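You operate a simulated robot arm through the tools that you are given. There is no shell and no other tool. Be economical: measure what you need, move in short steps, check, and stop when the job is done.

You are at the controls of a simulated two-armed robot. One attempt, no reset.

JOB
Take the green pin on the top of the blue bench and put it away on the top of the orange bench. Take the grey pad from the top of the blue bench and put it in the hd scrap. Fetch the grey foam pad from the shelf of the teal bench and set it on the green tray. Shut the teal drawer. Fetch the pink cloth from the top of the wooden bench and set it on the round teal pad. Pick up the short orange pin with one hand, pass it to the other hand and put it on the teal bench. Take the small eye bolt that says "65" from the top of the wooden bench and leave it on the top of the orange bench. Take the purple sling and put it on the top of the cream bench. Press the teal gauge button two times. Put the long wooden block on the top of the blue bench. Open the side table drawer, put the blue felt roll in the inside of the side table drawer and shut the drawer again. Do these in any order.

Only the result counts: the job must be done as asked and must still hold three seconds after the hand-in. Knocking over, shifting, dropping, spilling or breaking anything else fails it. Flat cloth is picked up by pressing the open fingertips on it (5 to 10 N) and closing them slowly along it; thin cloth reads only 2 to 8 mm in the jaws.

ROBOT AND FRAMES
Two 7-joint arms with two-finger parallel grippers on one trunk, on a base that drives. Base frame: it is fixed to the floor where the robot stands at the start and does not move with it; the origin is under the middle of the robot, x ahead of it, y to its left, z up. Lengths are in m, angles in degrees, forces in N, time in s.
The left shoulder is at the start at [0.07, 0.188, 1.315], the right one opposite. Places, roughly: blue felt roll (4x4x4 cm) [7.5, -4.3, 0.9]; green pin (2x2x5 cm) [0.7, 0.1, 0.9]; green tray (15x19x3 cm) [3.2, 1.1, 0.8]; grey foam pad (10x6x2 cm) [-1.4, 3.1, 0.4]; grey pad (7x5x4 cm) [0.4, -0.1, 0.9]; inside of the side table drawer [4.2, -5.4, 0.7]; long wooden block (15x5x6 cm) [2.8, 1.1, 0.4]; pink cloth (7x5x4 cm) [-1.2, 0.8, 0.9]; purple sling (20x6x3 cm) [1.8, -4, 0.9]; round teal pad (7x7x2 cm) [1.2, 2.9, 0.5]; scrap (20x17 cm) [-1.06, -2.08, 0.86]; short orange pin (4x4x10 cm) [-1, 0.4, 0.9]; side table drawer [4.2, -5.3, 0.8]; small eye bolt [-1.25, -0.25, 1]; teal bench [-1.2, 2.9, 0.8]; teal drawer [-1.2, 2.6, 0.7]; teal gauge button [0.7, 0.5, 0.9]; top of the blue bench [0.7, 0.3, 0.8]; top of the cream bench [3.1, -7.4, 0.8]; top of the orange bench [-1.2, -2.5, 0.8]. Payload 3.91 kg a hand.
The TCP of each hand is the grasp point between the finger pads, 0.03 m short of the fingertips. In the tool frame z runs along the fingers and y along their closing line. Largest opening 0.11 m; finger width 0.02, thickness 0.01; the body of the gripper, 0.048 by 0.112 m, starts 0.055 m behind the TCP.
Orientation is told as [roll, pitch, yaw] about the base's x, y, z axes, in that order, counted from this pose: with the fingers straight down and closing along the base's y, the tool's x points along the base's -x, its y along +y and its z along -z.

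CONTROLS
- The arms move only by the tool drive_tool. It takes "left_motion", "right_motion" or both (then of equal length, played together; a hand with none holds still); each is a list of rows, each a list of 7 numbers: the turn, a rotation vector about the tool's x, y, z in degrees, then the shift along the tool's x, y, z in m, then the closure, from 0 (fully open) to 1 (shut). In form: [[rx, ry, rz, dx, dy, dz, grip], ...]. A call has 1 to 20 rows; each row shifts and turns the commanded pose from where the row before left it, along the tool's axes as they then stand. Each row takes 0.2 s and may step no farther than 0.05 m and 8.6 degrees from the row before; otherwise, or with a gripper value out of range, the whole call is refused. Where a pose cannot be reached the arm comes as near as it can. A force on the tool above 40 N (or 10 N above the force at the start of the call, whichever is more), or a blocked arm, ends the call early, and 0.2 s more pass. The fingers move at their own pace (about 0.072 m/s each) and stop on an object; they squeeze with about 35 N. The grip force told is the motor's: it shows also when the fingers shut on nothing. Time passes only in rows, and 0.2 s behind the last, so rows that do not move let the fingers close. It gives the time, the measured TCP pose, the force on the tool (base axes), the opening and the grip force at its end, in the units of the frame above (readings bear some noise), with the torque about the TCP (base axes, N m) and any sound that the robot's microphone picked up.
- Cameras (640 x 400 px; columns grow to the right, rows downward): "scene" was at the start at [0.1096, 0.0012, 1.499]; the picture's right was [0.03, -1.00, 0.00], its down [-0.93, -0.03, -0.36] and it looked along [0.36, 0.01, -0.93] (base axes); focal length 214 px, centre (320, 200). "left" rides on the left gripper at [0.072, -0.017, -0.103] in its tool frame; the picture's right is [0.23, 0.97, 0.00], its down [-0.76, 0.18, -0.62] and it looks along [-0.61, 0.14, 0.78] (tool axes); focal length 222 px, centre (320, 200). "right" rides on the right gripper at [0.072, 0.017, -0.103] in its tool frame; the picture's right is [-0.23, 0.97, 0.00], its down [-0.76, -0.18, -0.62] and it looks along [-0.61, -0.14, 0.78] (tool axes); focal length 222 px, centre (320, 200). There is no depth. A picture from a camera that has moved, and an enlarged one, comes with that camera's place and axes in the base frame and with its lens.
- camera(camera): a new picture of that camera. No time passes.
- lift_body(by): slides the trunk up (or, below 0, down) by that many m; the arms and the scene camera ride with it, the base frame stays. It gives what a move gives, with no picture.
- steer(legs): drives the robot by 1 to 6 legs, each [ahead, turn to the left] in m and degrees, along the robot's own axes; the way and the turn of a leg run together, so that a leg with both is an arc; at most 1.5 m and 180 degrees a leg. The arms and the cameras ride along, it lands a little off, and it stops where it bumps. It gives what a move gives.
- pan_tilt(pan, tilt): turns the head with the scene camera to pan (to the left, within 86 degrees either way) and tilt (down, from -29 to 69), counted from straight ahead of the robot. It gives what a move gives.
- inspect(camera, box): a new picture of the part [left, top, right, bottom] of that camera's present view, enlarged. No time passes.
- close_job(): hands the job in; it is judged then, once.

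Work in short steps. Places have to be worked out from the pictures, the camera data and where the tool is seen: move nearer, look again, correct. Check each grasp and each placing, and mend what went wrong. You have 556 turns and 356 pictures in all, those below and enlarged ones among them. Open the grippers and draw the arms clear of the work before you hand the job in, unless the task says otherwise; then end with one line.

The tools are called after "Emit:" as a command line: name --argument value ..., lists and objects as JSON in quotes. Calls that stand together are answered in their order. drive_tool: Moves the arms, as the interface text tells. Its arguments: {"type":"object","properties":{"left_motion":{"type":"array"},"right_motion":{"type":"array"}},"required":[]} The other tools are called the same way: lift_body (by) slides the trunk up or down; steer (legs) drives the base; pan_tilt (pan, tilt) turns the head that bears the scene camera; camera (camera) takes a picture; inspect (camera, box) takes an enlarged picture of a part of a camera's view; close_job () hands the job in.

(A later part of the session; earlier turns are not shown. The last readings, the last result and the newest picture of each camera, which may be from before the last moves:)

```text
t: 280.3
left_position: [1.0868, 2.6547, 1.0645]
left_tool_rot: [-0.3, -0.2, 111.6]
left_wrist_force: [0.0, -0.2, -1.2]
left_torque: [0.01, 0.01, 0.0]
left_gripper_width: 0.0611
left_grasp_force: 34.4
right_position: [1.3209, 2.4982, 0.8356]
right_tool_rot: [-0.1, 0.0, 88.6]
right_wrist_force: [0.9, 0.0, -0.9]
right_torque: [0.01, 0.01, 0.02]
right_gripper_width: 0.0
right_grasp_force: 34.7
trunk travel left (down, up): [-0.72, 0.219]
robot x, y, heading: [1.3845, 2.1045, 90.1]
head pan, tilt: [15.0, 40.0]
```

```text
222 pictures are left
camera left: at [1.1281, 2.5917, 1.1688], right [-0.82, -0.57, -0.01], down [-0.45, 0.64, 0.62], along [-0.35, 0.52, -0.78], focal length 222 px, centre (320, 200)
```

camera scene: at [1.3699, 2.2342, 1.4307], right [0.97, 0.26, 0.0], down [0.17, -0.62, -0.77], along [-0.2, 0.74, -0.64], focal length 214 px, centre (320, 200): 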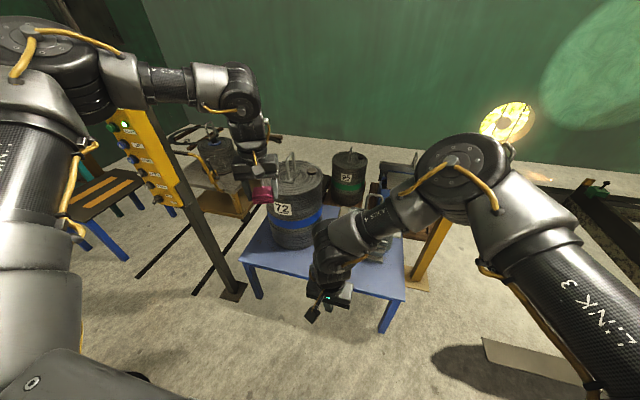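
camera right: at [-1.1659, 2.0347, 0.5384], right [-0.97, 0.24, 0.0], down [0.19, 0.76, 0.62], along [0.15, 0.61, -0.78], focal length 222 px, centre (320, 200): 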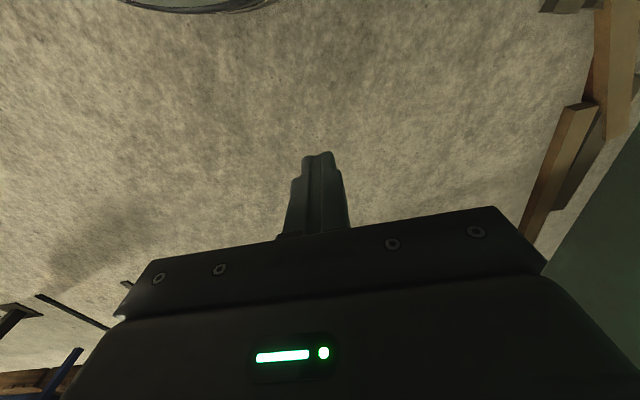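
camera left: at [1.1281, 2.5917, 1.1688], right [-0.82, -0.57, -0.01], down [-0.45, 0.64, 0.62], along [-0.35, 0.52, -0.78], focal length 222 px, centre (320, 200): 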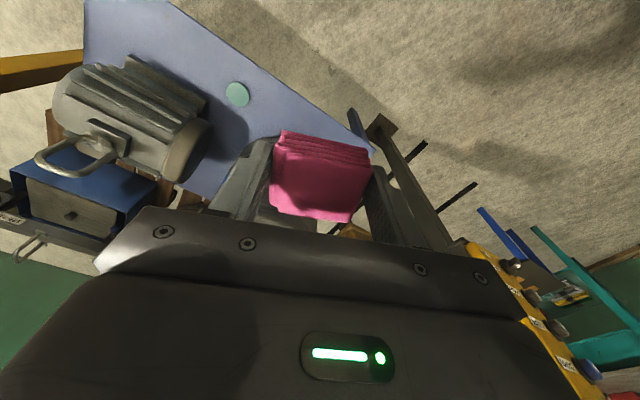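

Pad triangulated to ≈[1.237,2.866,0.47]. I raise the right hand out of the way, turn 17.6° right and go 0.1 m ahead.

Emit:
drive_tool --right_motion '[[0, 0, 0, 0.01, 0, -0.04, 1], [0, 0, 0, 0.01, 0, -0.04, 1], [0, 0, 0, 0.01, -0.01, -0.04, 1], [0, 0, 0, 0.01, -0.02, -0.04, 1], [0, 0, 0, 0.01, -0.02, -0.04, 1], [0, 0, 0, 0, -0.02, -0.04, 1], [0, 0, 0, 0, -0.02, -0.04, 1], [0, 0, 0, 0, 0, 0, 1]]'

Emit:
steer --legs '[[0, -17.6], [0.1, 0]]'

Emit:
lift_body --by -0.3

Emit:
camera --camera "left"

Emit:
camera --camera "scene"

```text
t: 282.1
left_position: [1.0859, 2.6539, 1.0633]
left_tool_rot: [-0.4, -0.1, 111.5]
left_wrist_force: [0.0, -0.1, -0.3]
left_torque: [0.01, -0.03, 0.0]
left_gripper_width: 0.0615
left_grasp_force: 34.9
right_position: [1.4096, 2.4475, 1.1155]
right_tool_rot: [-0.1, -0.1, 88.6]
right_wrist_force: [0.1, -0.2, 0.1]
right_torque: [0.0, -0.02, -0.03]
right_gripper_width: 0.0
right_grasp_force: 35.0
trunk travel left (down, up): [-0.72, 0.219]
robot x, y, heading: [1.3885, 2.0995, 90.1]
head pan, tilt: [15.0, 40.0]
```

```text
t: 284.2
left_position: [1.2986, 2.8105, 1.0684]
left_tool_rot: [-0.4, -0.5, 93.8]
left_wrist_force: [-0.5, -0.4, 0.1]
left_torque: [0.02, 0.0, -0.01]
left_gripper_width: 0.0612
left_grasp_force: 35.0
right_position: [1.5427, 2.5134, 1.1168]
right_tool_rot: [0.0, -0.2, 71.2]
right_wrist_force: [-0.3, -1.1, 0.0]
right_torque: [0.01, -0.01, 0.01]
right_gripper_width: 0.0
right_grasp_force: 35.1
trunk travel left (down, up): [-0.72, 0.219]
robot x, y, heading: [1.4164, 2.1978, 72.1]
head pan, tilt: [15.0, 40.0]
```

```text
t: 287.2
left_position: [1.2986, 2.8154, 0.764]
left_tool_rot: [-0.4, -0.2, 93.9]
left_wrist_force: [-0.6, -0.9, -0.2]
left_torque: [-0.03, -0.02, 0.0]
left_gripper_width: 0.0612
left_grasp_force: 34.7
right_position: [1.5446, 2.518, 0.8143]
right_tool_rot: [0.0, -0.1, 71.0]
right_wrist_force: [-0.2, -0.5, -0.2]
right_torque: [0.05, -0.03, -0.02]
right_gripper_width: 0.0
right_grasp_force: 34.8
trunk travel left (down, up): [-0.421, 0.519]
robot x, y, heading: [1.4212, 2.1975, 72.3]
head pan, tilt: [15.0, 40.0]
```

```text
221 pictures are left
camera left: at [1.3197, 2.7419, 0.8692], right [-0.96, -0.29, -0.01], down [-0.23, 0.75, 0.62], along [-0.18, 0.6, -0.78], focal length 222 px, centre (320, 200)
```

left: 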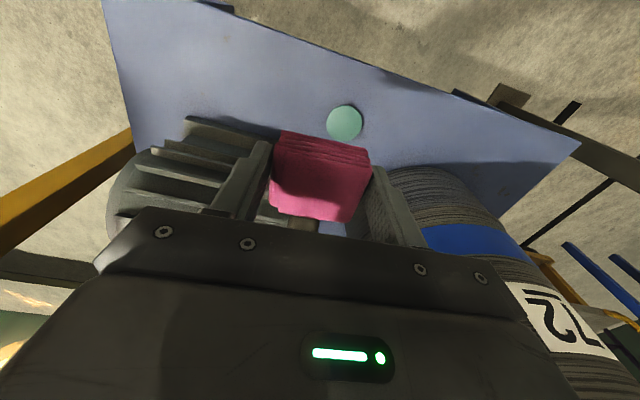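

```text
220 pictures are left
camera scene: at [1.4416, 2.3287, 1.1307], right [1.0, -0.05, 0.0], down [-0.03, -0.64, -0.77], along [0.04, 0.77, -0.64], focal length 214 px, centre (320, 200)
```

scene: 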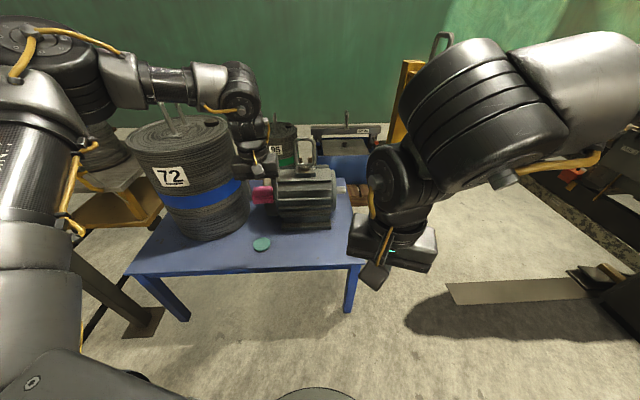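

I move the left hand over the pad and lower to about 5 cm above it.

Emit:
drive_tool --left_motion '[[0, 0, 0, -0.028, 0.0275, 0, 1], [0, 0, 0, -0.028, 0.0275, 0, 1], [0, 0, 0, 0, 0, 0, 1]]'

Emit:
lift_body --by -0.19

Emit:
camera --camera "left"

Emit:
camera --camera "scene"

```text
t: 288.0
left_position: [1.2404, 2.8656, 0.7646]
left_tool_rot: [-0.4, -0.2, 93.8]
left_wrist_force: [1.3, -0.2, -2.1]
left_torque: [-0.01, 0.0, 0.0]
left_gripper_width: 0.0612
left_grasp_force: 35.0
right_position: [1.5448, 2.5176, 0.814]
right_tool_rot: [0.0, 0.0, 71.0]
right_wrist_force: [0.5, 0.1, -0.6]
right_torque: [-0.04, 0.01, -0.01]
right_gripper_width: 0.0
right_grasp_force: 34.5
trunk travel left (down, up): [-0.421, 0.519]
robot x, y, heading: [1.4194, 2.197, 72.3]
head pan, tilt: [15.0, 40.0]
```

```text
t: 290.1
left_position: [1.2416, 2.8641, 0.5739]
left_tool_rot: [-0.3, -0.3, 93.8]
left_wrist_force: [-0.2, -0.1, -0.3]
left_torque: [-0.02, 0.01, 0.01]
left_gripper_width: 0.061
left_grasp_force: 34.8
right_position: [1.5454, 2.5181, 0.6246]
right_tool_rot: [0.0, -0.1, 70.9]
right_wrist_force: [-0.1, 0.0, -0.3]
right_torque: [0.0, 0.0, 0.02]
right_gripper_width: 0.0
right_grasp_force: 34.5
trunk travel left (down, up): [-0.231, 0.709]
robot x, y, heading: [1.4167, 2.1958, 72.4]
head pan, tilt: [15.0, 40.0]
```

```text
219 pictures are left
camera left: at [1.2617, 2.7933, 0.6791], right [-0.96, -0.29, -0.01], down [-0.23, 0.75, 0.62], along [-0.18, 0.6, -0.78], focal length 222 px, centre (320, 200)
```

left: 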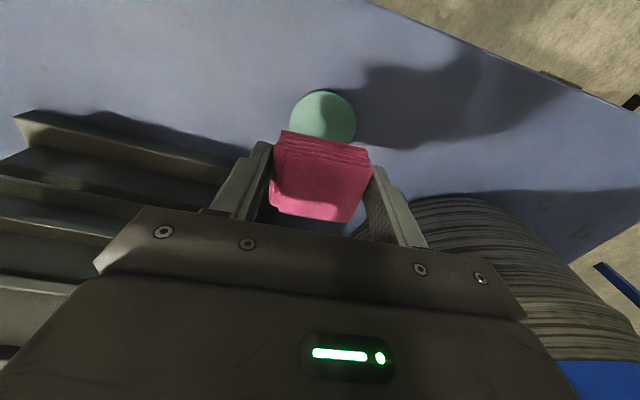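

```text
218 pictures are left
camera scene: at [1.4416, 2.3286, 0.9407], right [1.0, -0.05, 0.0], down [-0.03, -0.64, -0.77], along [0.04, 0.77, -0.64], focal length 214 px, centre (320, 200)
```

scene: 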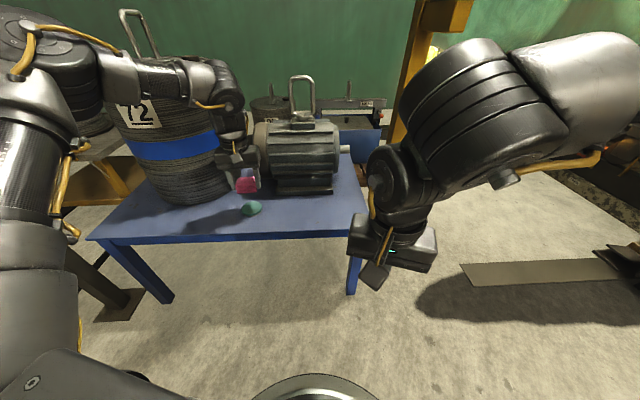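

Well aligned. Lower 5 cm, then feel for contact.

Emit:
lift_body --by -0.05

Emit:
inspect --camera "scene" --box '[190, 140, 310, 240]'

Emit:
camera --camera "left"

```text
t: 291.0
left_position: [1.2407, 2.865, 0.5245]
left_tool_rot: [-0.5, -0.2, 93.8]
left_wrist_force: [-0.2, 0.0, 0.8]
left_torque: [0.03, -0.02, -0.01]
left_gripper_width: 0.0614
left_grasp_force: 35.2
right_position: [1.5447, 2.5178, 0.5747]
right_tool_rot: [0.0, 0.0, 71.0]
right_wrist_force: [-1.0, -0.1, 0.2]
right_torque: [-0.01, 0.02, 0.0]
right_gripper_width: 0.0
right_grasp_force: 34.8
trunk travel left (down, up): [-0.181, 0.759]
robot x, y, heading: [1.4184, 2.1978, 72.1]
head pan, tilt: [15.0, 40.0]
```

```text
4.00 times, centred on (250, 190) of scene
camera zoom: at [1.4416, 2.3285, 0.8907], right [1.0, -0.05, 0.0], down [-0.03, -0.64, -0.77], along [0.04, 0.77, -0.64], focal length 858 px, centre (600, 240)
```

zoom: 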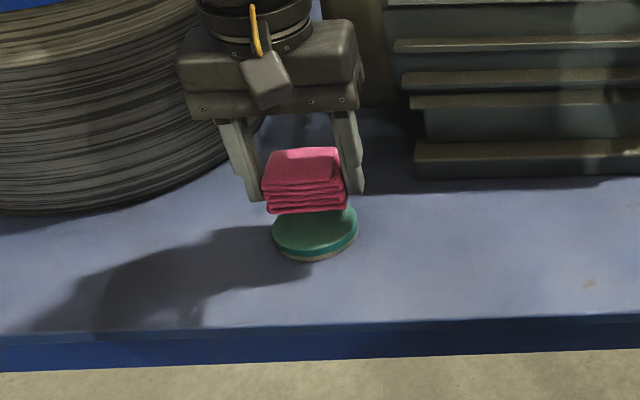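

```text
216 pictures are left
camera left: at [1.2617, 2.7933, 0.6291], right [-0.96, -0.29, -0.01], down [-0.23, 0.75, 0.62], along [-0.18, 0.6, -0.78], focal length 222 px, centre (320, 200)
```

left: 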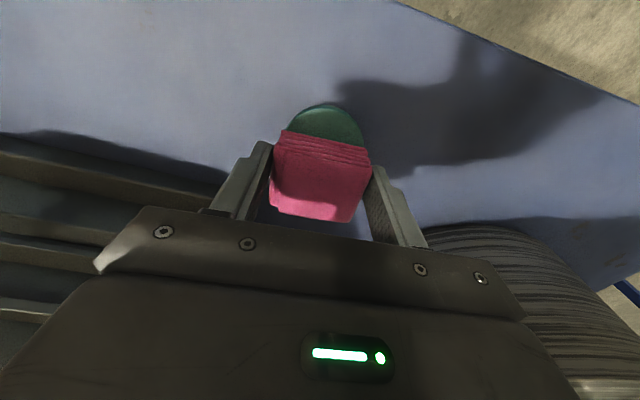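

Shift 5 mm towards me and lower further with force check.

Emit:
drive_tool --left_motion '[[0, 0, 0, 0.005, 0, 0, 1], [0, 0, 0, 0, 0, 0, 1]]'

Emit:
lift_body --by -0.014

Emit:
lift_body --by -0.004

Emit:
inspect --camera "scene" --box '[190, 140, 310, 240]'

```text
t: 291.6
left_position: [1.2405, 2.8602, 0.5256]
left_tool_rot: [-0.3, -0.2, 93.8]
left_wrist_force: [-0.4, -0.1, -1.0]
left_torque: [0.0, -0.01, 0.01]
left_gripper_width: 0.0613
left_grasp_force: 35.1
right_position: [1.5444, 2.5181, 0.5745]
right_tool_rot: [-0.2, 0.0, 71.0]
right_wrist_force: [0.6, -0.2, -0.4]
right_torque: [0.01, -0.03, 0.0]
right_gripper_width: 0.0
right_grasp_force: 35.0
trunk travel left (down, up): [-0.181, 0.759]
robot x, y, heading: [1.4225, 2.1971, 72.1]
head pan, tilt: [15.0, 40.0]
```

```text
t: 292.2
left_position: [1.2415, 2.8603, 0.5117]
left_tool_rot: [-0.4, -0.2, 93.8]
left_wrist_force: [0.2, 0.2, -0.1]
left_torque: [-0.01, 0.0, -0.02]
left_gripper_width: 0.0611
left_grasp_force: 35.1
right_position: [1.545, 2.5181, 0.5604]
right_tool_rot: [0.0, 0.0, 71.1]
right_wrist_force: [-0.7, 0.1, -0.1]
right_torque: [0.01, 0.04, -0.01]
right_gripper_width: 0.0
right_grasp_force: 35.2
trunk travel left (down, up): [-0.167, 0.773]
robot x, y, heading: [1.4218, 2.1966, 72.1]
head pan, tilt: [15.0, 40.0]
```

```text
t: 292.8
left_position: [1.241, 2.86, 0.5069]
left_tool_rot: [-0.4, -0.2, 93.8]
left_wrist_force: [0.0, 0.2, -0.6]
left_torque: [0.0, 0.02, 0.0]
left_gripper_width: 0.0617
left_grasp_force: 35.2
right_position: [1.544, 2.518, 0.5565]
right_tool_rot: [-0.1, -0.1, 70.9]
right_wrist_force: [0.7, 0.4, -0.5]
right_torque: [-0.01, 0.02, -0.01]
right_gripper_width: 0.0001
right_grasp_force: 35.0
trunk travel left (down, up): [-0.163, 0.777]
robot x, y, heading: [1.419, 2.1981, 72.0]
head pan, tilt: [15.0, 40.0]
```

```text
4.00 times, centred on (250, 190) of scene
camera zoom: at [1.4416, 2.3286, 0.8727], right [1.0, -0.05, 0.0], down [-0.03, -0.64, -0.77], along [0.04, 0.77, -0.64], focal length 858 px, centre (600, 240)
```

zoom: 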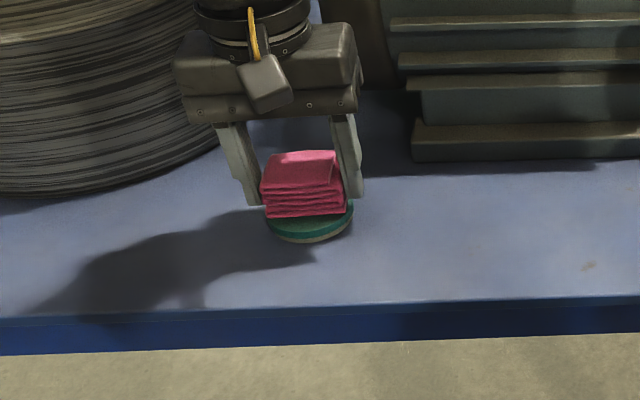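

Small correction toward the pad's middle, then lower in small steps.

Emit:
drive_tool --left_motion '[[0, 0, 0, 0.005, -0.003, 0, 1], [0, 0, 0, 0, 0, 0, 1]]'

Emit:
lift_body --by -0.004

Emit:
lift_body --by -0.004

Emit:
inspect --camera "scene" --box '[190, 140, 310, 240]'

```text
t: 293.4
left_position: [1.2437, 2.8558, 0.5066]
left_tool_rot: [-0.4, -0.2, 93.8]
left_wrist_force: [-0.4, 0.3, 0.3]
left_torque: [0.0, 0.03, -0.03]
left_gripper_width: 0.0612
left_grasp_force: 35.6
right_position: [1.5452, 2.5183, 0.5558]
right_tool_rot: [-0.1, 0.0, 71.0]
right_wrist_force: [-0.3, 0.3, 0.3]
right_torque: [-0.01, -0.01, 0.0]
right_gripper_width: 0.0001
right_grasp_force: 35.0
trunk travel left (down, up): [-0.163, 0.777]
robot x, y, heading: [1.4187, 2.2004, 72.3]
head pan, tilt: [15.0, 40.0]
```

```text
t: 293.9
left_position: [1.244, 2.8559, 0.5034]
left_tool_rot: [-0.4, -0.2, 93.8]
left_wrist_force: [0.7, -0.6, 0.2]
left_torque: [0.01, 0.0, -0.02]
left_gripper_width: 0.0613
left_grasp_force: 34.9
right_position: [1.5449, 2.5172, 0.5526]
right_tool_rot: [0.0, -0.1, 71.1]
right_wrist_force: [-0.6, 0.1, -0.4]
right_torque: [0.01, -0.02, 0.02]
right_gripper_width: 0.0004
right_grasp_force: 34.6
trunk travel left (down, up): [-0.159, 0.781]
robot x, y, heading: [1.4215, 2.1995, 72.2]
head pan, tilt: [15.0, 40.0]
```

```text
t: 294.4
left_position: [1.2441, 2.8552, 0.5004]
left_tool_rot: [-0.4, -0.2, 93.8]
left_wrist_force: [-0.6, 0.3, 4.8]
left_torque: [-0.02, 0.19, -0.03]
left_gripper_width: 0.0613
left_grasp_force: 35.1
right_position: [1.5454, 2.5162, 0.548]
right_tool_rot: [0.0, -0.1, 70.9]
right_wrist_force: [-0.1, -0.1, -0.2]
right_torque: [0.01, 0.01, -0.04]
right_gripper_width: 0.0
right_grasp_force: 35.4
trunk travel left (down, up): [-0.155, 0.785]
robot x, y, heading: [1.4183, 2.1951, 72.3]
head pan, tilt: [15.0, 40.0]
```

```text
4.00 times, centred on (250, 190) of scene
camera zoom: at [1.4416, 2.3283, 0.8648], right [1.0, -0.05, 0.0], down [-0.03, -0.64, -0.77], along [0.04, 0.77, -0.64], focal length 858 px, centre (600, 240)
```

zoom: 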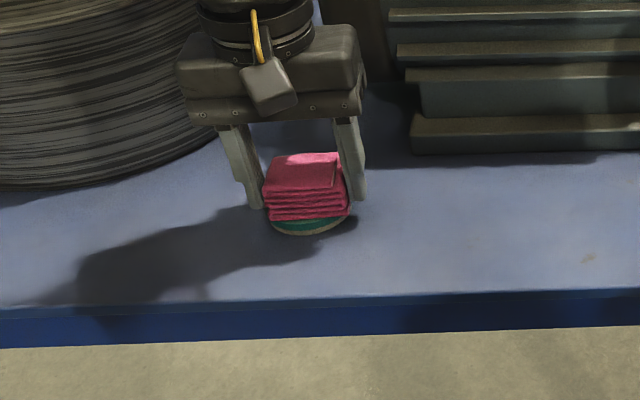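

Contact (4.8 N). Raise 2 mm, open slowly and lift away.

Emit:
lift_body --by 0.002

Emit:
drive_tool --left_motion '[[0, 0, 0, 0, 0, 0, 0.4], [0, 0, 0, 0, 0, 0, 0.3], [0, 0, 0, 0, 0, 0, 0.15], [0, 0, 0, 0, 0, 0, 0.15]]'

Emit:
lift_body --by 0.1

Emit:
camera --camera "left"

Emit:
inspect --camera "scene" --box '[190, 140, 310, 240]'

```text
t: 294.9
left_position: [1.2434, 2.8573, 0.5001]
left_tool_rot: [-0.3, -0.2, 93.8]
left_wrist_force: [0.6, 0.4, -1.1]
left_torque: [0.04, 0.05, -0.01]
left_gripper_width: 0.0612
left_grasp_force: 35.6
right_position: [1.5445, 2.5193, 0.5505]
right_tool_rot: [-0.1, 0.0, 71.0]
right_wrist_force: [-0.7, 0.2, 0.4]
right_torque: [0.0, -0.01, 0.01]
right_gripper_width: 0.0001
right_grasp_force: 35.0
trunk travel left (down, up): [-0.157, 0.783]
robot x, y, heading: [1.4196, 2.1964, 72.0]
head pan, tilt: [15.0, 40.0]
```

```text
t: 295.9
left_position: [1.2449, 2.8563, 0.5008]
left_tool_rot: [-0.5, -0.1, 93.9]
left_wrist_force: [-0.7, 0.2, -0.2]
left_torque: [-0.03, -0.01, -0.01]
left_gripper_width: 0.0936
left_grasp_force: 0.0
right_position: [1.5442, 2.5171, 0.5507]
right_tool_rot: [0.0, 0.0, 71.0]
right_wrist_force: [-0.6, 0.4, -0.6]
right_torque: [-0.04, 0.02, 0.01]
right_gripper_width: 0.0004
right_grasp_force: 34.9
trunk travel left (down, up): [-0.157, 0.783]
robot x, y, heading: [1.4173, 2.1988, 72.2]
head pan, tilt: [15.0, 40.0]
```

```text
t: 297.3
left_position: [1.2443, 2.8563, 0.6007]
left_tool_rot: [-0.3, -0.1, 93.8]
left_wrist_force: [0.5, -0.5, -0.3]
left_torque: [-0.02, 0.0, 0.04]
left_gripper_width: 0.0937
left_grasp_force: 0.0
right_position: [1.5441, 2.5179, 0.6507]
right_tool_rot: [-0.1, -0.1, 71.1]
right_wrist_force: [0.5, 0.1, 0.8]
right_torque: [0.02, -0.03, 0.0]
right_gripper_width: 0.0
right_grasp_force: 35.0
trunk travel left (down, up): [-0.257, 0.683]
robot x, y, heading: [1.4206, 2.1973, 72.0]
head pan, tilt: [15.0, 40.0]
```

```text
213 pictures are left
camera left: at [1.265, 2.7839, 0.7051], right [-0.96, -0.29, -0.01], down [-0.23, 0.75, 0.62], along [-0.18, 0.6, -0.78], focal length 222 px, centre (320, 200)
```

left: 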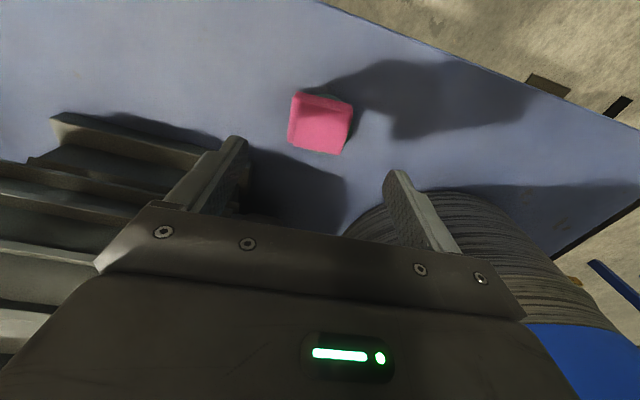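

```text
4.00 times, centred on (250, 190) of scene
camera zoom: at [1.4416, 2.329, 0.9666], right [1.0, -0.05, 0.0], down [-0.03, -0.64, -0.77], along [0.04, 0.76, -0.64], focal length 858 px, centre (600, 240)
```

zoom: 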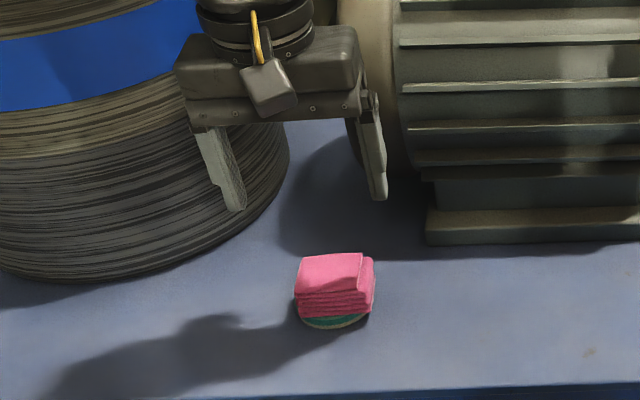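

Cloth is on the teal pad. I raise, back off, and drive back west to the teal bench for the foam pad.

Emit:
lift_body --by 0.4

Emit:
steer --legs '[[-0.15, 0], [0, 108], [1.25, 0], [1.25, 0], [0, -90]]'

```text
t: 301.1
left_position: [1.244, 2.8567, 1.0014]
left_tool_rot: [-0.4, -0.3, 93.8]
left_wrist_force: [-0.2, -0.9, -0.2]
left_torque: [-0.02, 0.0, 0.0]
left_gripper_width: 0.0933
left_grasp_force: 0.0
right_position: [1.5453, 2.5183, 1.049]
right_tool_rot: [0.0, -0.1, 71.0]
right_wrist_force: [0.8, -0.6, 0.3]
right_torque: [0.0, -0.03, 0.03]
right_gripper_width: 0.0
right_grasp_force: 35.3
trunk travel left (down, up): [-0.657, 0.283]
robot x, y, heading: [1.4204, 2.198, 72.2]
head pan, tilt: [15.0, 40.0]
```

```text
t: 322.7
left_position: [-1.5163, 2.6171, 1.0017]
left_tool_rot: [-0.4, -0.2, 112.1]
left_wrist_force: [-0.6, -0.1, -0.5]
left_torque: [-0.03, -0.04, 0.01]
left_gripper_width: 0.0934
left_grasp_force: 0.0
right_position: [-1.1257, 2.391, 1.0509]
right_tool_rot: [0.0, 0.0, 89.2]
right_wrist_force: [0.2, 0.0, -1.2]
right_torque: [-0.02, -0.02, -0.02]
right_gripper_width: 0.0001
right_grasp_force: 35.0
trunk travel left (down, up): [-0.657, 0.283]
robot x, y, heading: [-1.1451, 2.0442, 90.7]
head pan, tilt: [15.0, 40.0]
```

I back off, tuck the right hand out to the right side, and prepare the left for a pitched reach into the shelf.

Emit:
steer --legs '[[-0.35, 0]]'

Emit:
drive_tool --right_motion '[[0, 0, 0, 0, -0.045, -0.02, 1], [0, 0, 0, 0, -0.045, -0.02, 1], [0, 0, 0, 0, -0.045, -0.02, 1], [0, 0, 0, 0, -0.045, -0.02, 1], [0, 0, 0, 0, -0.045, -0.02, 1], [0, 0, 0, 0, -0.045, -0.02, 1], [0, 0, 0, 0, -0.045, -0.02, 1], [0, 0, 0, 0, -0.045, -0.02, 1], [0, 0, 0, 0.02, -0.04, -0.02, 1], [0, 0, 0, 0.02, -0.03, -0.02, 1], [0, 0, 0, 0, 0, 0, 1]]'

Emit:
camera --camera "scene"

```text
t: 325.0
left_position: [-1.5128, 2.2658, 1.0]
left_tool_rot: [-0.4, -0.2, 112.1]
left_wrist_force: [0.7, 0.2, 0.3]
left_torque: [-0.03, -0.03, -0.02]
left_gripper_width: 0.0936
left_grasp_force: 0.1
right_position: [-1.1223, 2.0392, 1.0501]
right_tool_rot: [-0.1, 0.0, 89.3]
right_wrist_force: [0.3, 0.0, -0.1]
right_torque: [-0.03, -0.02, 0.0]
right_gripper_width: 0.0
right_grasp_force: 34.6
trunk travel left (down, up): [-0.657, 0.283]
robot x, y, heading: [-1.1388, 1.6895, 90.6]
head pan, tilt: [15.0, 40.0]
```

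```text
t: 327.4
left_position: [-1.5132, 2.266, 0.9992]
left_tool_rot: [-0.3, -0.2, 112.1]
left_wrist_force: [0.0, 0.2, 0.3]
left_torque: [0.01, -0.01, -0.01]
left_gripper_width: 0.0935
left_grasp_force: 0.0
right_position: [-0.8449, 1.9299, 1.198]
right_tool_rot: [0.1, -0.1, 89.3]
right_wrist_force: [-1.3, -0.7, 0.1]
right_torque: [0.0, -0.02, 0.01]
right_gripper_width: 0.0
right_grasp_force: 34.9
right hand out of reach, approached as far as the arm can: row 6, 7, 8, 9, 10
trunk travel left (down, up): [-0.657, 0.283]
robot x, y, heading: [-1.1431, 1.6935, 90.7]
head pan, tilt: [15.0, 40.0]
```

```text
211 pictures are left
camera scene: at [-1.1603, 1.8267, 1.3665], right [0.96, 0.27, 0.0], down [0.17, -0.62, -0.77], along [-0.21, 0.74, -0.64], focal length 214 px, centre (320, 200)
```

scene: 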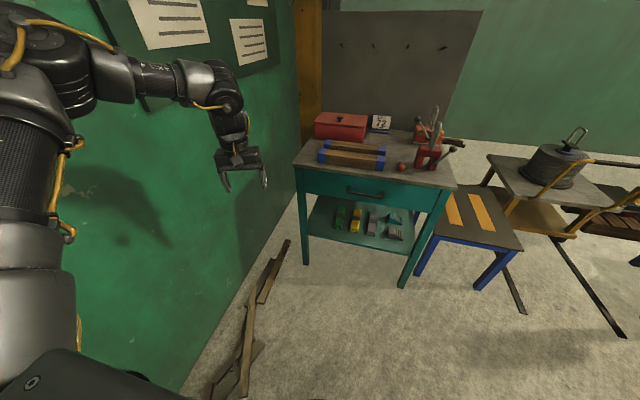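

The right hand still sits too far forward. I try lowering it relative to the shoulder and moving it further right/back.

Emit:
drive_tool --right_motion '[[0, 0, 0, 0, -0.02, 0.04, 1], [0, 0, 0, 0, -0.02, 0.04, 1], [0, 0, 0, 0, -0.03, 0.03, 1], [0, 0, 0, 0, -0.03, 0.03, 1], [0, 0, 0, 0.0, -0.045, 0, 1], [0, 0, 0, 0.0, -0.045, 0, 1], [0, 0, 0, 0.03, -0.03, 0, 1], [0, 0, 0, 0.03, -0.03, 0, 1], [0, 0, 0, 0, 0, 0, 1]]'

```text
t: 329.4
left_position: [-1.515, 2.2655, 0.9999]
left_tool_rot: [-0.3, -0.2, 112.0]
left_wrist_force: [-1.0, 0.4, 0.8]
left_torque: [-0.03, 0.0, 0.01]
left_gripper_width: 0.0933
left_grasp_force: 0.0
right_position: [-0.8473, 1.9465, 1.1863]
right_tool_rot: [0.1, 0.0, 89.1]
right_wrist_force: [-0.1, 0.3, -0.8]
right_torque: [-0.01, 0.02, -0.03]
right_gripper_width: 0.0
right_grasp_force: 35.4
right hand out of reach, approached as far as the arm can: row 1, 2, 3, 4, 5, 6, 7, 8
trunk travel left (down, up): [-0.657, 0.283]
robot x, y, heading: [-1.1431, 1.6942, 90.5]
head pan, tilt: [15.0, 40.0]
```

I move the right hand forward and then outward instead.

Emit:
drive_tool --right_motion '[[0, 0, 0, -0.04, 0, 0, 1], [0, 0, 0, -0.04, 0, 0, 1], [0, 0, 0, -0.04, 0, 0, 1], [0, 0, 0, -0.04, -0.02, 0, 1], [0, 0, 0, 0, -0.045, 0, 1], [0, 0, 0, 0, -0.045, 0, 1], [0, 0, 0, 0, -0.045, 0, 1], [0, 0, 0, 0, -0.045, 0, 1], [0, 0, 0, 0, 0, 0, 1]]'

```text
t: 331.4
left_position: [-1.5127, 2.2651, 1.0007]
left_tool_rot: [-0.4, -0.2, 112.1]
left_wrist_force: [-0.3, -0.2, -0.8]
left_torque: [0.0, 0.02, 0.03]
left_gripper_width: 0.0937
left_grasp_force: 0.1
right_position: [-0.8554, 2.0081, 1.1235]
right_tool_rot: [-0.1, 0.0, 89.2]
right_wrist_force: [-0.6, 0.5, -0.2]
right_torque: [-0.02, -0.02, 0.0]
right_gripper_width: 0.0002
right_grasp_force: 35.1
right hand out of reach, approached as far as the arm can: row 1, 2, 3, 4, 5, 6, 7, 8
trunk travel left (down, up): [-0.657, 0.283]
robot x, y, heading: [-1.1397, 1.699, 90.6]
head pan, tilt: [15.0, 40.0]
```

I suspect the commanded pose runs ahead when out of reach. Test: command 0.38 m back to the left (net pose would then be near x=-0.62).

Emit:
drive_tool --right_motion '[[0, 0, 0, 0, 0.048, 0, 1], [0, 0, 0, 0, 0.048, 0, 1], [0, 0, 0, 0, 0.048, 0, 1], [0, 0, 0, 0, 0.048, 0, 1], [0, 0, 0, 0, 0.048, 0, 1], [0, 0, 0, 0, 0.048, 0, 1], [0, 0, 0, 0, 0.048, 0, 1], [0, 0, 0, 0, 0.048, 0, 1], [0, 0, 0, 0, 0, 0, 1]]'

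```text
t: 333.4
left_position: [-1.5124, 2.2655, 1.0022]
left_tool_rot: [-0.3, -0.2, 112.0]
left_wrist_force: [0.0, -0.4, -0.5]
left_torque: [0.0, 0.01, 0.02]
left_gripper_width: 0.0936
left_grasp_force: 0.1
right_position: [-1.2384, 2.0129, 1.1255]
right_tool_rot: [0.0, -0.1, 89.2]
right_wrist_force: [0.1, 0.3, 0.7]
right_torque: [0.0, 0.03, 0.0]
right_gripper_width: 0.0
right_grasp_force: 34.3
trunk travel left (down, up): [-0.657, 0.283]
robot x, y, heading: [-1.1415, 1.6967, 90.7]
head pan, tilt: [15.0, 40.0]
```

The limits are real per arm posture. I test lowering the right hand and pulling it close to the body.

Emit:
drive_tool --right_motion '[[0, 0, 0, 0, -0.03, 0.04, 1], [0, 0, 0, 0, -0.03, 0.04, 1], [0, 0, 0, 0, -0.03, 0.04, 1], [0, 0, 0, 0, -0.03, 0.04, 1], [0, 0, 0, 0, 0, 0.04, 1], [0, 0, 0, 0, 0, 0.04, 1], [0, 0, 0, 0, 0, 0.04, 1], [0, 0, 0, 0, 0, 0.04, 1], [0, 0, 0, 0.03, 0, 0.02, 1], [0, 0, 0, 0.03, 0, 0.02, 1], [0, 0, 0, 0.03, 0, 0, 1], [0, 0, 0, 0.03, 0, 0, 1], [0, 0, 0, 0, 0, 0, 1]]'

```text
t: 336.2
left_position: [-1.5131, 2.2655, 1.001]
left_tool_rot: [-0.3, -0.3, 112.1]
left_wrist_force: [0.3, -0.3, -0.2]
left_torque: [-0.03, -0.03, 0.0]
left_gripper_width: 0.0937
left_grasp_force: 0.1
right_position: [-1.1202, 1.8907, 0.7635]
right_tool_rot: [0.0, 0.0, 89.3]
right_wrist_force: [0.4, 0.0, -0.1]
right_torque: [0.01, -0.03, -0.01]
right_gripper_width: 0.0002
right_grasp_force: 34.7
trunk travel left (down, up): [-0.657, 0.283]
robot x, y, heading: [-1.1382, 1.6929, 90.8]
head pan, tilt: [15.0, 40.0]
```

Works. Now the left: yaw to 90 and pitch 50° forward.

Emit:
drive_tool --left_motion '[[0, 0, 7.3, 0, 0, 0, 0], [0, 0, 7.3, 0, 0, 0, 0], [0, 0, 7.3, 0, 0, 0, 0], [0, -8.3, 0, 0, 0, 0, 0], [0, -8.3, 0, 0, 0, 0, 0], [0, -8.3, 0, 0, 0, 0, 0], [0, -8.3, 0, 0, 0, 0, 0], [0, -8.3, 0, 0, 0, 0, 0], [0, -8.3, 0, 0, 0, 0, 0], [0, 0, 0, 0, 0, 0, 0]]'

Emit:
drive_tool --left_motion '[[0, 0, 0, 0, -0.03, 0, 0], [0, 0, 0, 0, -0.03, 0, 0], [0, 0, 0, 0, -0.03, 0, 0], [0, 0, 0, 0, -0.03, 0, 0], [0, 0, 0, 0, 0, 0, 0]]'

```text
t: 338.4
left_position: [-1.5126, 2.2656, 0.9999]
left_tool_rot: [-0.4, -50.2, 90.5]
left_wrist_force: [0.9, -0.2, 0.3]
left_torque: [-0.03, 0.01, 0.0]
left_gripper_width: 0.1101
left_grasp_force: 0.1
right_position: [-1.1206, 1.8905, 0.7648]
right_tool_rot: [0.1, 0.0, 89.3]
right_wrist_force: [-0.3, -0.1, -0.3]
right_torque: [-0.01, 0.04, 0.0]
right_gripper_width: 0.0002
right_grasp_force: 35.0
trunk travel left (down, up): [-0.657, 0.283]
robot x, y, heading: [-1.1382, 1.6955, 90.8]
head pan, tilt: [15.0, 40.0]
```

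```text
t: 339.6
left_position: [-1.4039, 2.2747, 1.0008]
left_tool_rot: [-0.5, -50.2, 90.3]
left_wrist_force: [0.5, 0.3, -1.0]
left_torque: [-0.03, 0.0, -0.02]
left_gripper_width: 0.1101
left_grasp_force: 0.0
left hand out of reach, approached as far as the arm can: row 4
right_position: [-1.1207, 1.8891, 0.7639]
right_tool_rot: [0.0, 0.0, 89.3]
right_wrist_force: [-0.7, -0.3, -0.1]
right_torque: [0.02, -0.01, -0.05]
right_gripper_width: 0.0
right_grasp_force: 35.1
trunk travel left (down, up): [-0.657, 0.283]
robot x, y, heading: [-1.1397, 1.697, 90.4]
head pan, tilt: [15.0, 40.0]
```

Now extend it 9 cm forward.

Emit:
drive_tool --left_motion '[[0, 0, 0, -0.0193, 0, 0.023, 0], [0, 0, 0, -0.0193, 0, 0.023, 0], [0, 0, 0, -0.0193, 0, 0.023, 0], [0, 0, 0, 0, 0, 0, 0]]'

Emit:
lift_body --by -0.4

Emit:
camera --camera "left"

Emit:
camera --camera "scene"

```text
t: 340.6
left_position: [-1.4037, 2.3658, 1.0011]
left_tool_rot: [-0.4, -50.2, 90.6]
left_wrist_force: [-0.1, -0.4, 1.4]
left_torque: [-0.01, 0.02, 0.01]
left_gripper_width: 0.11
left_grasp_force: 0.1
right_position: [-1.121, 1.8906, 0.7651]
right_tool_rot: [0.0, -0.1, 89.3]
right_wrist_force: [0.3, -0.9, -0.3]
right_torque: [0.04, -0.01, 0.02]
right_gripper_width: 0.0001
right_grasp_force: 35.5
trunk travel left (down, up): [-0.657, 0.283]
robot x, y, heading: [-1.1423, 1.6916, 90.6]
head pan, tilt: [15.0, 40.0]
```

```text
t: 344.4
left_position: [-1.4036, 2.3654, 0.6004]
left_tool_rot: [-0.4, -50.1, 90.5]
left_wrist_force: [0.7, -0.1, -0.4]
left_torque: [0.0, 0.0, 0.0]
left_gripper_width: 0.1101
left_grasp_force: 0.1
right_position: [-1.1211, 1.891, 0.3632]
right_tool_rot: [0.0, -0.1, 89.3]
right_wrist_force: [0.2, -0.4, 0.3]
right_torque: [-0.01, 0.05, 0.0]
right_gripper_width: 0.0
right_grasp_force: 35.4
trunk travel left (down, up): [-0.257, 0.683]
robot x, y, heading: [-1.1437, 1.6976, 90.6]
head pan, tilt: [15.0, 40.0]
```

```text
210 pictures are left
camera left: at [-1.3861, 2.2393, 0.6125], right [-0.97, -0.15, -0.18], down [-0.18, 0.01, 0.98], along [-0.15, 0.99, -0.04], focal length 222 px, centre (320, 200)
```

left: 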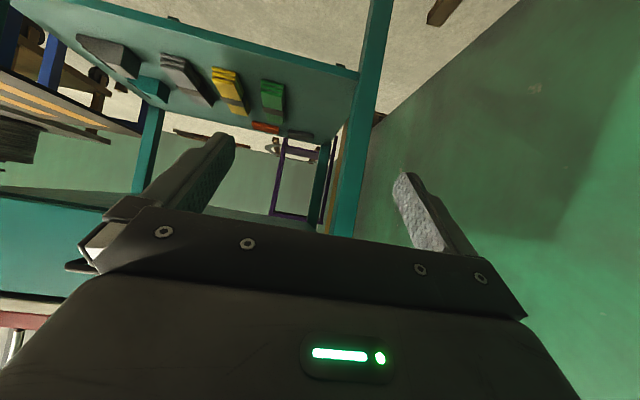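

```text
209 pictures are left
camera scene: at [-1.1602, 1.8255, 0.9667], right [0.96, 0.27, 0.0], down [0.17, -0.62, -0.77], along [-0.21, 0.74, -0.64], focal length 214 px, centre (320, 200)
```

scene: 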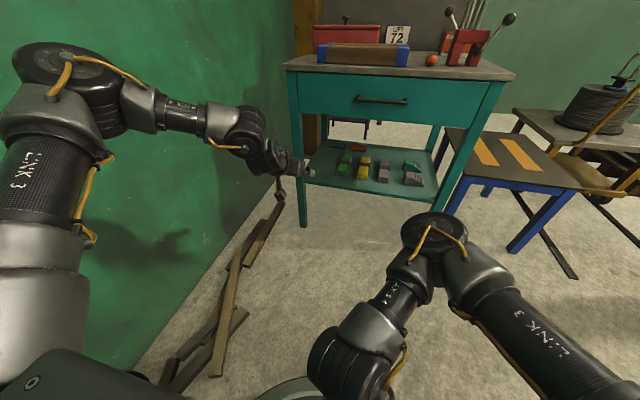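

The left forearm would strike the bench's left leg on the way in. An approach from behind the bench may be better; I raise the trunk and look for a way round.

Emit:
lift_body --by 0.4

Emit:
lift_body --by 0.28

Emit:
pan_tilt --pan -40 --tilt 22

Emit:
camera --camera "scene"

Emit:
pan_tilt --pan -5 --tilt 22

Emit:
camera --camera "scene"

```text
t: 348.2
left_position: [-1.404, 2.3663, 1.0014]
left_tool_rot: [-0.4, -50.0, 90.5]
left_wrist_force: [0.6, -0.4, -0.8]
left_torque: [0.02, 0.03, 0.0]
left_gripper_width: 0.1099
left_grasp_force: 0.1
right_position: [-1.1206, 1.8896, 0.7643]
right_tool_rot: [-0.1, 0.1, 89.3]
right_wrist_force: [1.0, 0.5, -0.3]
right_torque: [0.03, -0.02, 0.02]
right_gripper_width: 0.0
right_grasp_force: 35.0
trunk travel left (down, up): [-0.657, 0.283]
robot x, y, heading: [-1.1398, 1.695, 90.6]
head pan, tilt: [15.0, 40.0]
```

```text
t: 351.1
left_position: [-1.4037, 2.3656, 1.2808]
left_tool_rot: [-0.3, -50.1, 90.4]
left_wrist_force: [-0.2, 0.6, -1.1]
left_torque: [0.0, -0.03, 0.0]
left_gripper_width: 0.1101
left_grasp_force: 0.1
right_position: [-1.1205, 1.8919, 1.0438]
right_tool_rot: [-0.1, -0.1, 89.3]
right_wrist_force: [0.9, -0.3, -1.2]
right_torque: [-0.01, 0.0, 0.02]
right_gripper_width: 0.0
right_grasp_force: 35.0
trunk travel left (down, up): [-0.937, 0.003]
robot x, y, heading: [-1.1397, 1.6945, 90.6]
head pan, tilt: [15.0, 40.0]
```

```text
t: 352.3
left_position: [-1.404, 2.3654, 1.2809]
left_tool_rot: [-0.5, -50.1, 90.5]
left_wrist_force: [0.4, -0.1, 0.5]
left_torque: [0.01, 0.01, -0.02]
left_gripper_width: 0.1099
left_grasp_force: 0.1
right_position: [-1.1209, 1.8895, 1.0438]
right_tool_rot: [-0.1, -0.1, 89.2]
right_wrist_force: [0.6, 0.1, 1.2]
right_torque: [0.0, 0.02, 0.0]
right_gripper_width: 0.0
right_grasp_force: 34.7
trunk travel left (down, up): [-0.937, 0.003]
robot x, y, heading: [-1.1382, 1.694, 90.6]
head pan, tilt: [-40.0, 22.0]
```

```text
208 pictures are left
camera scene: at [-1.0786, 1.8156, 1.6748], right [0.77, -0.63, 0.0], down [-0.24, -0.29, -0.93], along [0.59, 0.72, -0.37], focal length 214 px, centre (320, 200)
```

scene: 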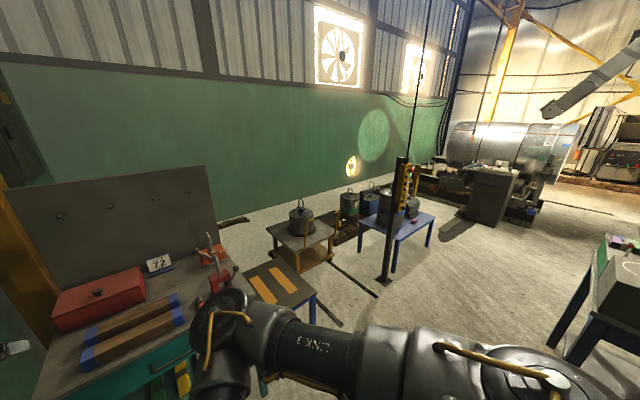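

```text
t: 353.3
left_position: [-1.4032, 2.3659, 1.2818]
left_tool_rot: [-0.4, -50.1, 90.5]
left_wrist_force: [0.2, 0.6, 0.4]
left_torque: [0.01, 0.0, 0.0]
left_gripper_width: 0.1103
left_grasp_force: 0.0
right_position: [-1.122, 1.8899, 1.0451]
right_tool_rot: [0.1, -0.1, 89.3]
right_wrist_force: [-0.3, 0.1, 0.6]
right_torque: [-0.02, 0.0, -0.02]
right_gripper_width: 0.0001
right_grasp_force: 35.1
trunk travel left (down, up): [-0.937, 0.003]
robot x, y, heading: [-1.1375, 1.6942, 90.7]
head pan, tilt: [-5.0, 22.0]
```

```text
207 pictures are left
camera scene: at [-1.1302, 1.8362, 1.6748], right [1.0, -0.08, 0.0], down [-0.03, -0.37, -0.93], along [0.07, 0.92, -0.37], focal length 214 px, centre (320, 200)
```

scene: 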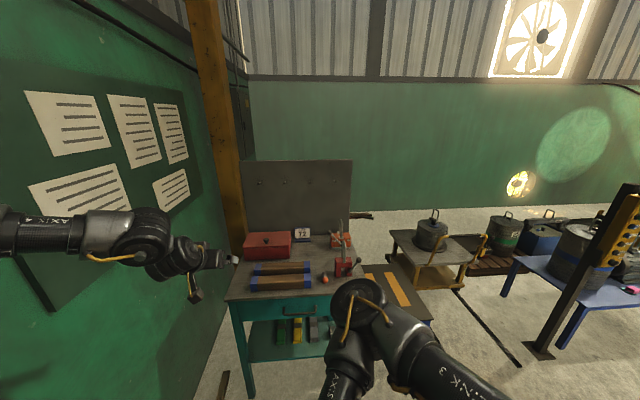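

I can do it from the front with the left arm stretched almost straight: robot at x≈-1.02, arm extended, inserted by driving. First I shift the robot 0.12 m to the east.

Emit:
steer --legs '[[0, -90], [0.12, 0], [0, 90]]'

Emit:
drive_tool --left_motion '[[0, -6, 0, 0, 0.025, 0, 0], [0, -6, 0, 0, 0.025, 0, 0], [0, 0, 0, 0, 0.025, 0, 0], [0, 0, 0, 0, 0.03, 0, 0], [0, 0, 0, -0.016, 0, 0.029, 0], [0, 0, 0, -0.016, 0, 0.029, 0], [0, 0, 0, -0.016, 0, 0.029, 0], [0, 0, 0, 0, 0, 0, 0]]'

Emit:
camera --camera "scene"

```text
t: 362.2
left_position: [-1.2734, 2.3696, 1.281]
left_tool_rot: [-0.5, -50.2, 89.8]
left_wrist_force: [-0.4, -0.7, -0.5]
left_torque: [0.02, 0.0, -0.01]
left_gripper_width: 0.1101
left_grasp_force: 0.2
right_position: [-0.9981, 1.8914, 1.0444]
right_tool_rot: [0.1, -0.1, 88.5]
right_wrist_force: [-0.2, -0.3, 0.3]
right_torque: [0.02, 0.0, 0.02]
right_gripper_width: 0.0
right_grasp_force: 34.7
trunk travel left (down, up): [-0.937, 0.003]
robot x, y, heading: [-1.0194, 1.6948, 89.6]
head pan, tilt: [-5.0, 22.0]
```

```text
t: 364.0
left_position: [-1.3784, 2.4722, 1.2805]
left_tool_rot: [-0.6, -62.1, 90.0]
left_wrist_force: [-0.2, 0.2, -0.4]
left_torque: [-0.02, 0.03, 0.0]
left_gripper_width: 0.1099
left_grasp_force: 0.2
right_position: [-0.9982, 1.8905, 1.0447]
right_tool_rot: [-0.1, -0.1, 88.5]
right_wrist_force: [0.0, 0.0, 0.0]
right_torque: [-0.02, -0.02, -0.02]
right_gripper_width: 0.0
right_grasp_force: 34.6
trunk travel left (down, up): [-0.937, 0.003]
robot x, y, heading: [-1.0189, 1.6961, 89.9]
head pan, tilt: [-5.0, 22.0]
```

```text
206 pictures are left
camera scene: at [-1.0087, 1.836, 1.6749], right [1.0, -0.09, 0.0], down [-0.03, -0.37, -0.93], along [0.08, 0.92, -0.37], focal length 214 px, centre (320, 200)
```

scene: 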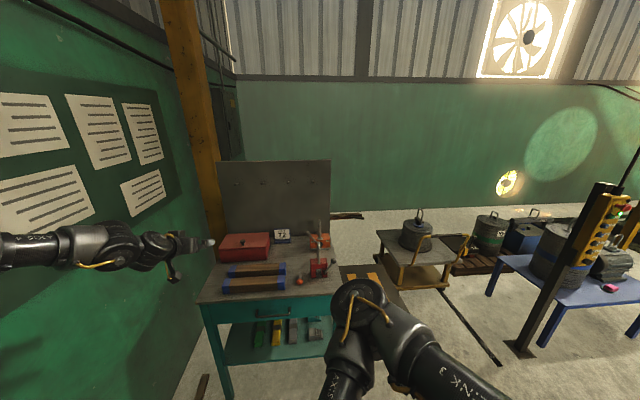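

There is still much bend. I extend further forward and look at the elbow.

Emit:
drive_tool --left_motion '[[0, 0, 0, -0.0188, 0, 0.0353, 0], [0, 0, 0, -0.0188, 0, 0.0353, 0], [0, 0, 0, -0.0188, 0, 0.0353, 0], [0, 0, 0, 0, 0, 0, 0]]'

Emit:
pan_tilt --pan 45 --tilt 30

Emit:
camera --camera "scene"

```text
t: 365.0
left_position: [-1.3963, 2.516, 1.3135]
left_tool_rot: [-0.5, -62.1, 89.9]
left_wrist_force: [0.2, -0.2, -0.9]
left_torque: [0.02, 0.01, 0.01]
left_gripper_width: 0.1102
left_grasp_force: 0.1
left hand out of reach, approached as far as the arm can: row 1, 2, 3
right_position: [-0.9976, 1.8904, 1.0434]
right_tool_rot: [0.0, 0.0, 88.6]
right_wrist_force: [0.1, -0.4, -0.6]
right_torque: [-0.01, -0.01, -0.03]
right_gripper_width: 0.0
right_grasp_force: 34.9
trunk travel left (down, up): [-0.937, 0.003]
robot x, y, heading: [-1.0236, 1.6942, 89.7]
head pan, tilt: [-5.0, 22.0]
```

```text
t: 366.2
left_position: [-1.3989, 2.5143, 1.3144]
left_tool_rot: [-0.6, -62.1, 89.9]
left_wrist_force: [0.3, 0.5, 0.4]
left_torque: [0.0, 0.02, 0.0]
left_gripper_width: 0.11
left_grasp_force: 0.1
right_position: [-0.9993, 1.8912, 1.0454]
right_tool_rot: [0.0, 0.0, 88.5]
right_wrist_force: [0.0, 0.9, 0.7]
right_torque: [-0.01, 0.03, 0.01]
right_gripper_width: 0.0001
right_grasp_force: 35.1
trunk travel left (down, up): [-0.937, 0.003]
robot x, y, heading: [-1.0217, 1.6962, 89.7]
head pan, tilt: [45.0, 30.0]
```

```text
205 pictures are left
camera scene: at [-1.0803, 1.8086, 1.662], right [0.71, 0.7, 0.0], down [0.35, -0.36, -0.87], along [-0.61, 0.62, -0.5], focal length 214 px, centre (320, 200)
```

scene: 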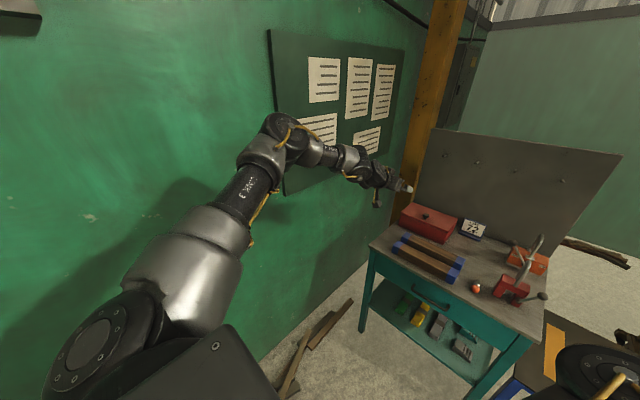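

I choose the straightened-left-arm approach at heading ≈98.7°, which moves the elbow clear of the leg. Reposition, and set the tool yaw to about 90.

Emit:
steer --legs '[[0, -89.7], [0.21, 0], [0, 98.7]]'

Emit:
drive_tool --left_motion '[[3.9, 0, 2.1, 0, 0, 0, 1], [4.0, 0, 2.1, 0, 0, 0, 1], [0, 0, 0, 0, 0, 0, 1], [0, 0, 0, 0, 0, 0, 1]]'

```text
t: 375.8
left_position: [-1.2941, 2.456, 1.3138]
left_tool_rot: [-0.6, -62.1, 97.5]
left_wrist_force: [0.6, -0.1, 0.2]
left_torque: [0.0, 0.0, -0.02]
left_gripper_width: 0.1097
left_grasp_force: 0.0
right_position: [-0.8158, 1.8883, 1.0448]
right_tool_rot: [0.0, -0.1, 96.1]
right_wrist_force: [0.2, 0.0, 0.3]
right_torque: [-0.01, -0.01, 0.01]
right_gripper_width: 0.0
right_grasp_force: 35.2
trunk travel left (down, up): [-0.937, 0.003]
robot x, y, heading: [-0.8104, 1.6937, 97.2]
head pan, tilt: [45.0, 30.0]
```

```text
t: 376.8
left_position: [-1.2949, 2.4556, 1.3124]
left_tool_rot: [-0.5, -62.2, 88.5]
left_wrist_force: [0.0, -0.4, 0.4]
left_torque: [-0.01, -0.01, -0.01]
left_gripper_width: 0.0
left_grasp_force: 31.5
right_position: [-0.8165, 1.8884, 1.0446]
right_tool_rot: [0.0, 0.0, 96.0]
right_wrist_force: [-0.2, -0.1, 0.2]
right_torque: [0.04, 0.0, 0.0]
right_gripper_width: 0.0
right_grasp_force: 34.7
trunk travel left (down, up): [-0.937, 0.003]
robot x, y, heading: [-0.8103, 1.6956, 97.3]
head pan, tilt: [45.0, 30.0]
```

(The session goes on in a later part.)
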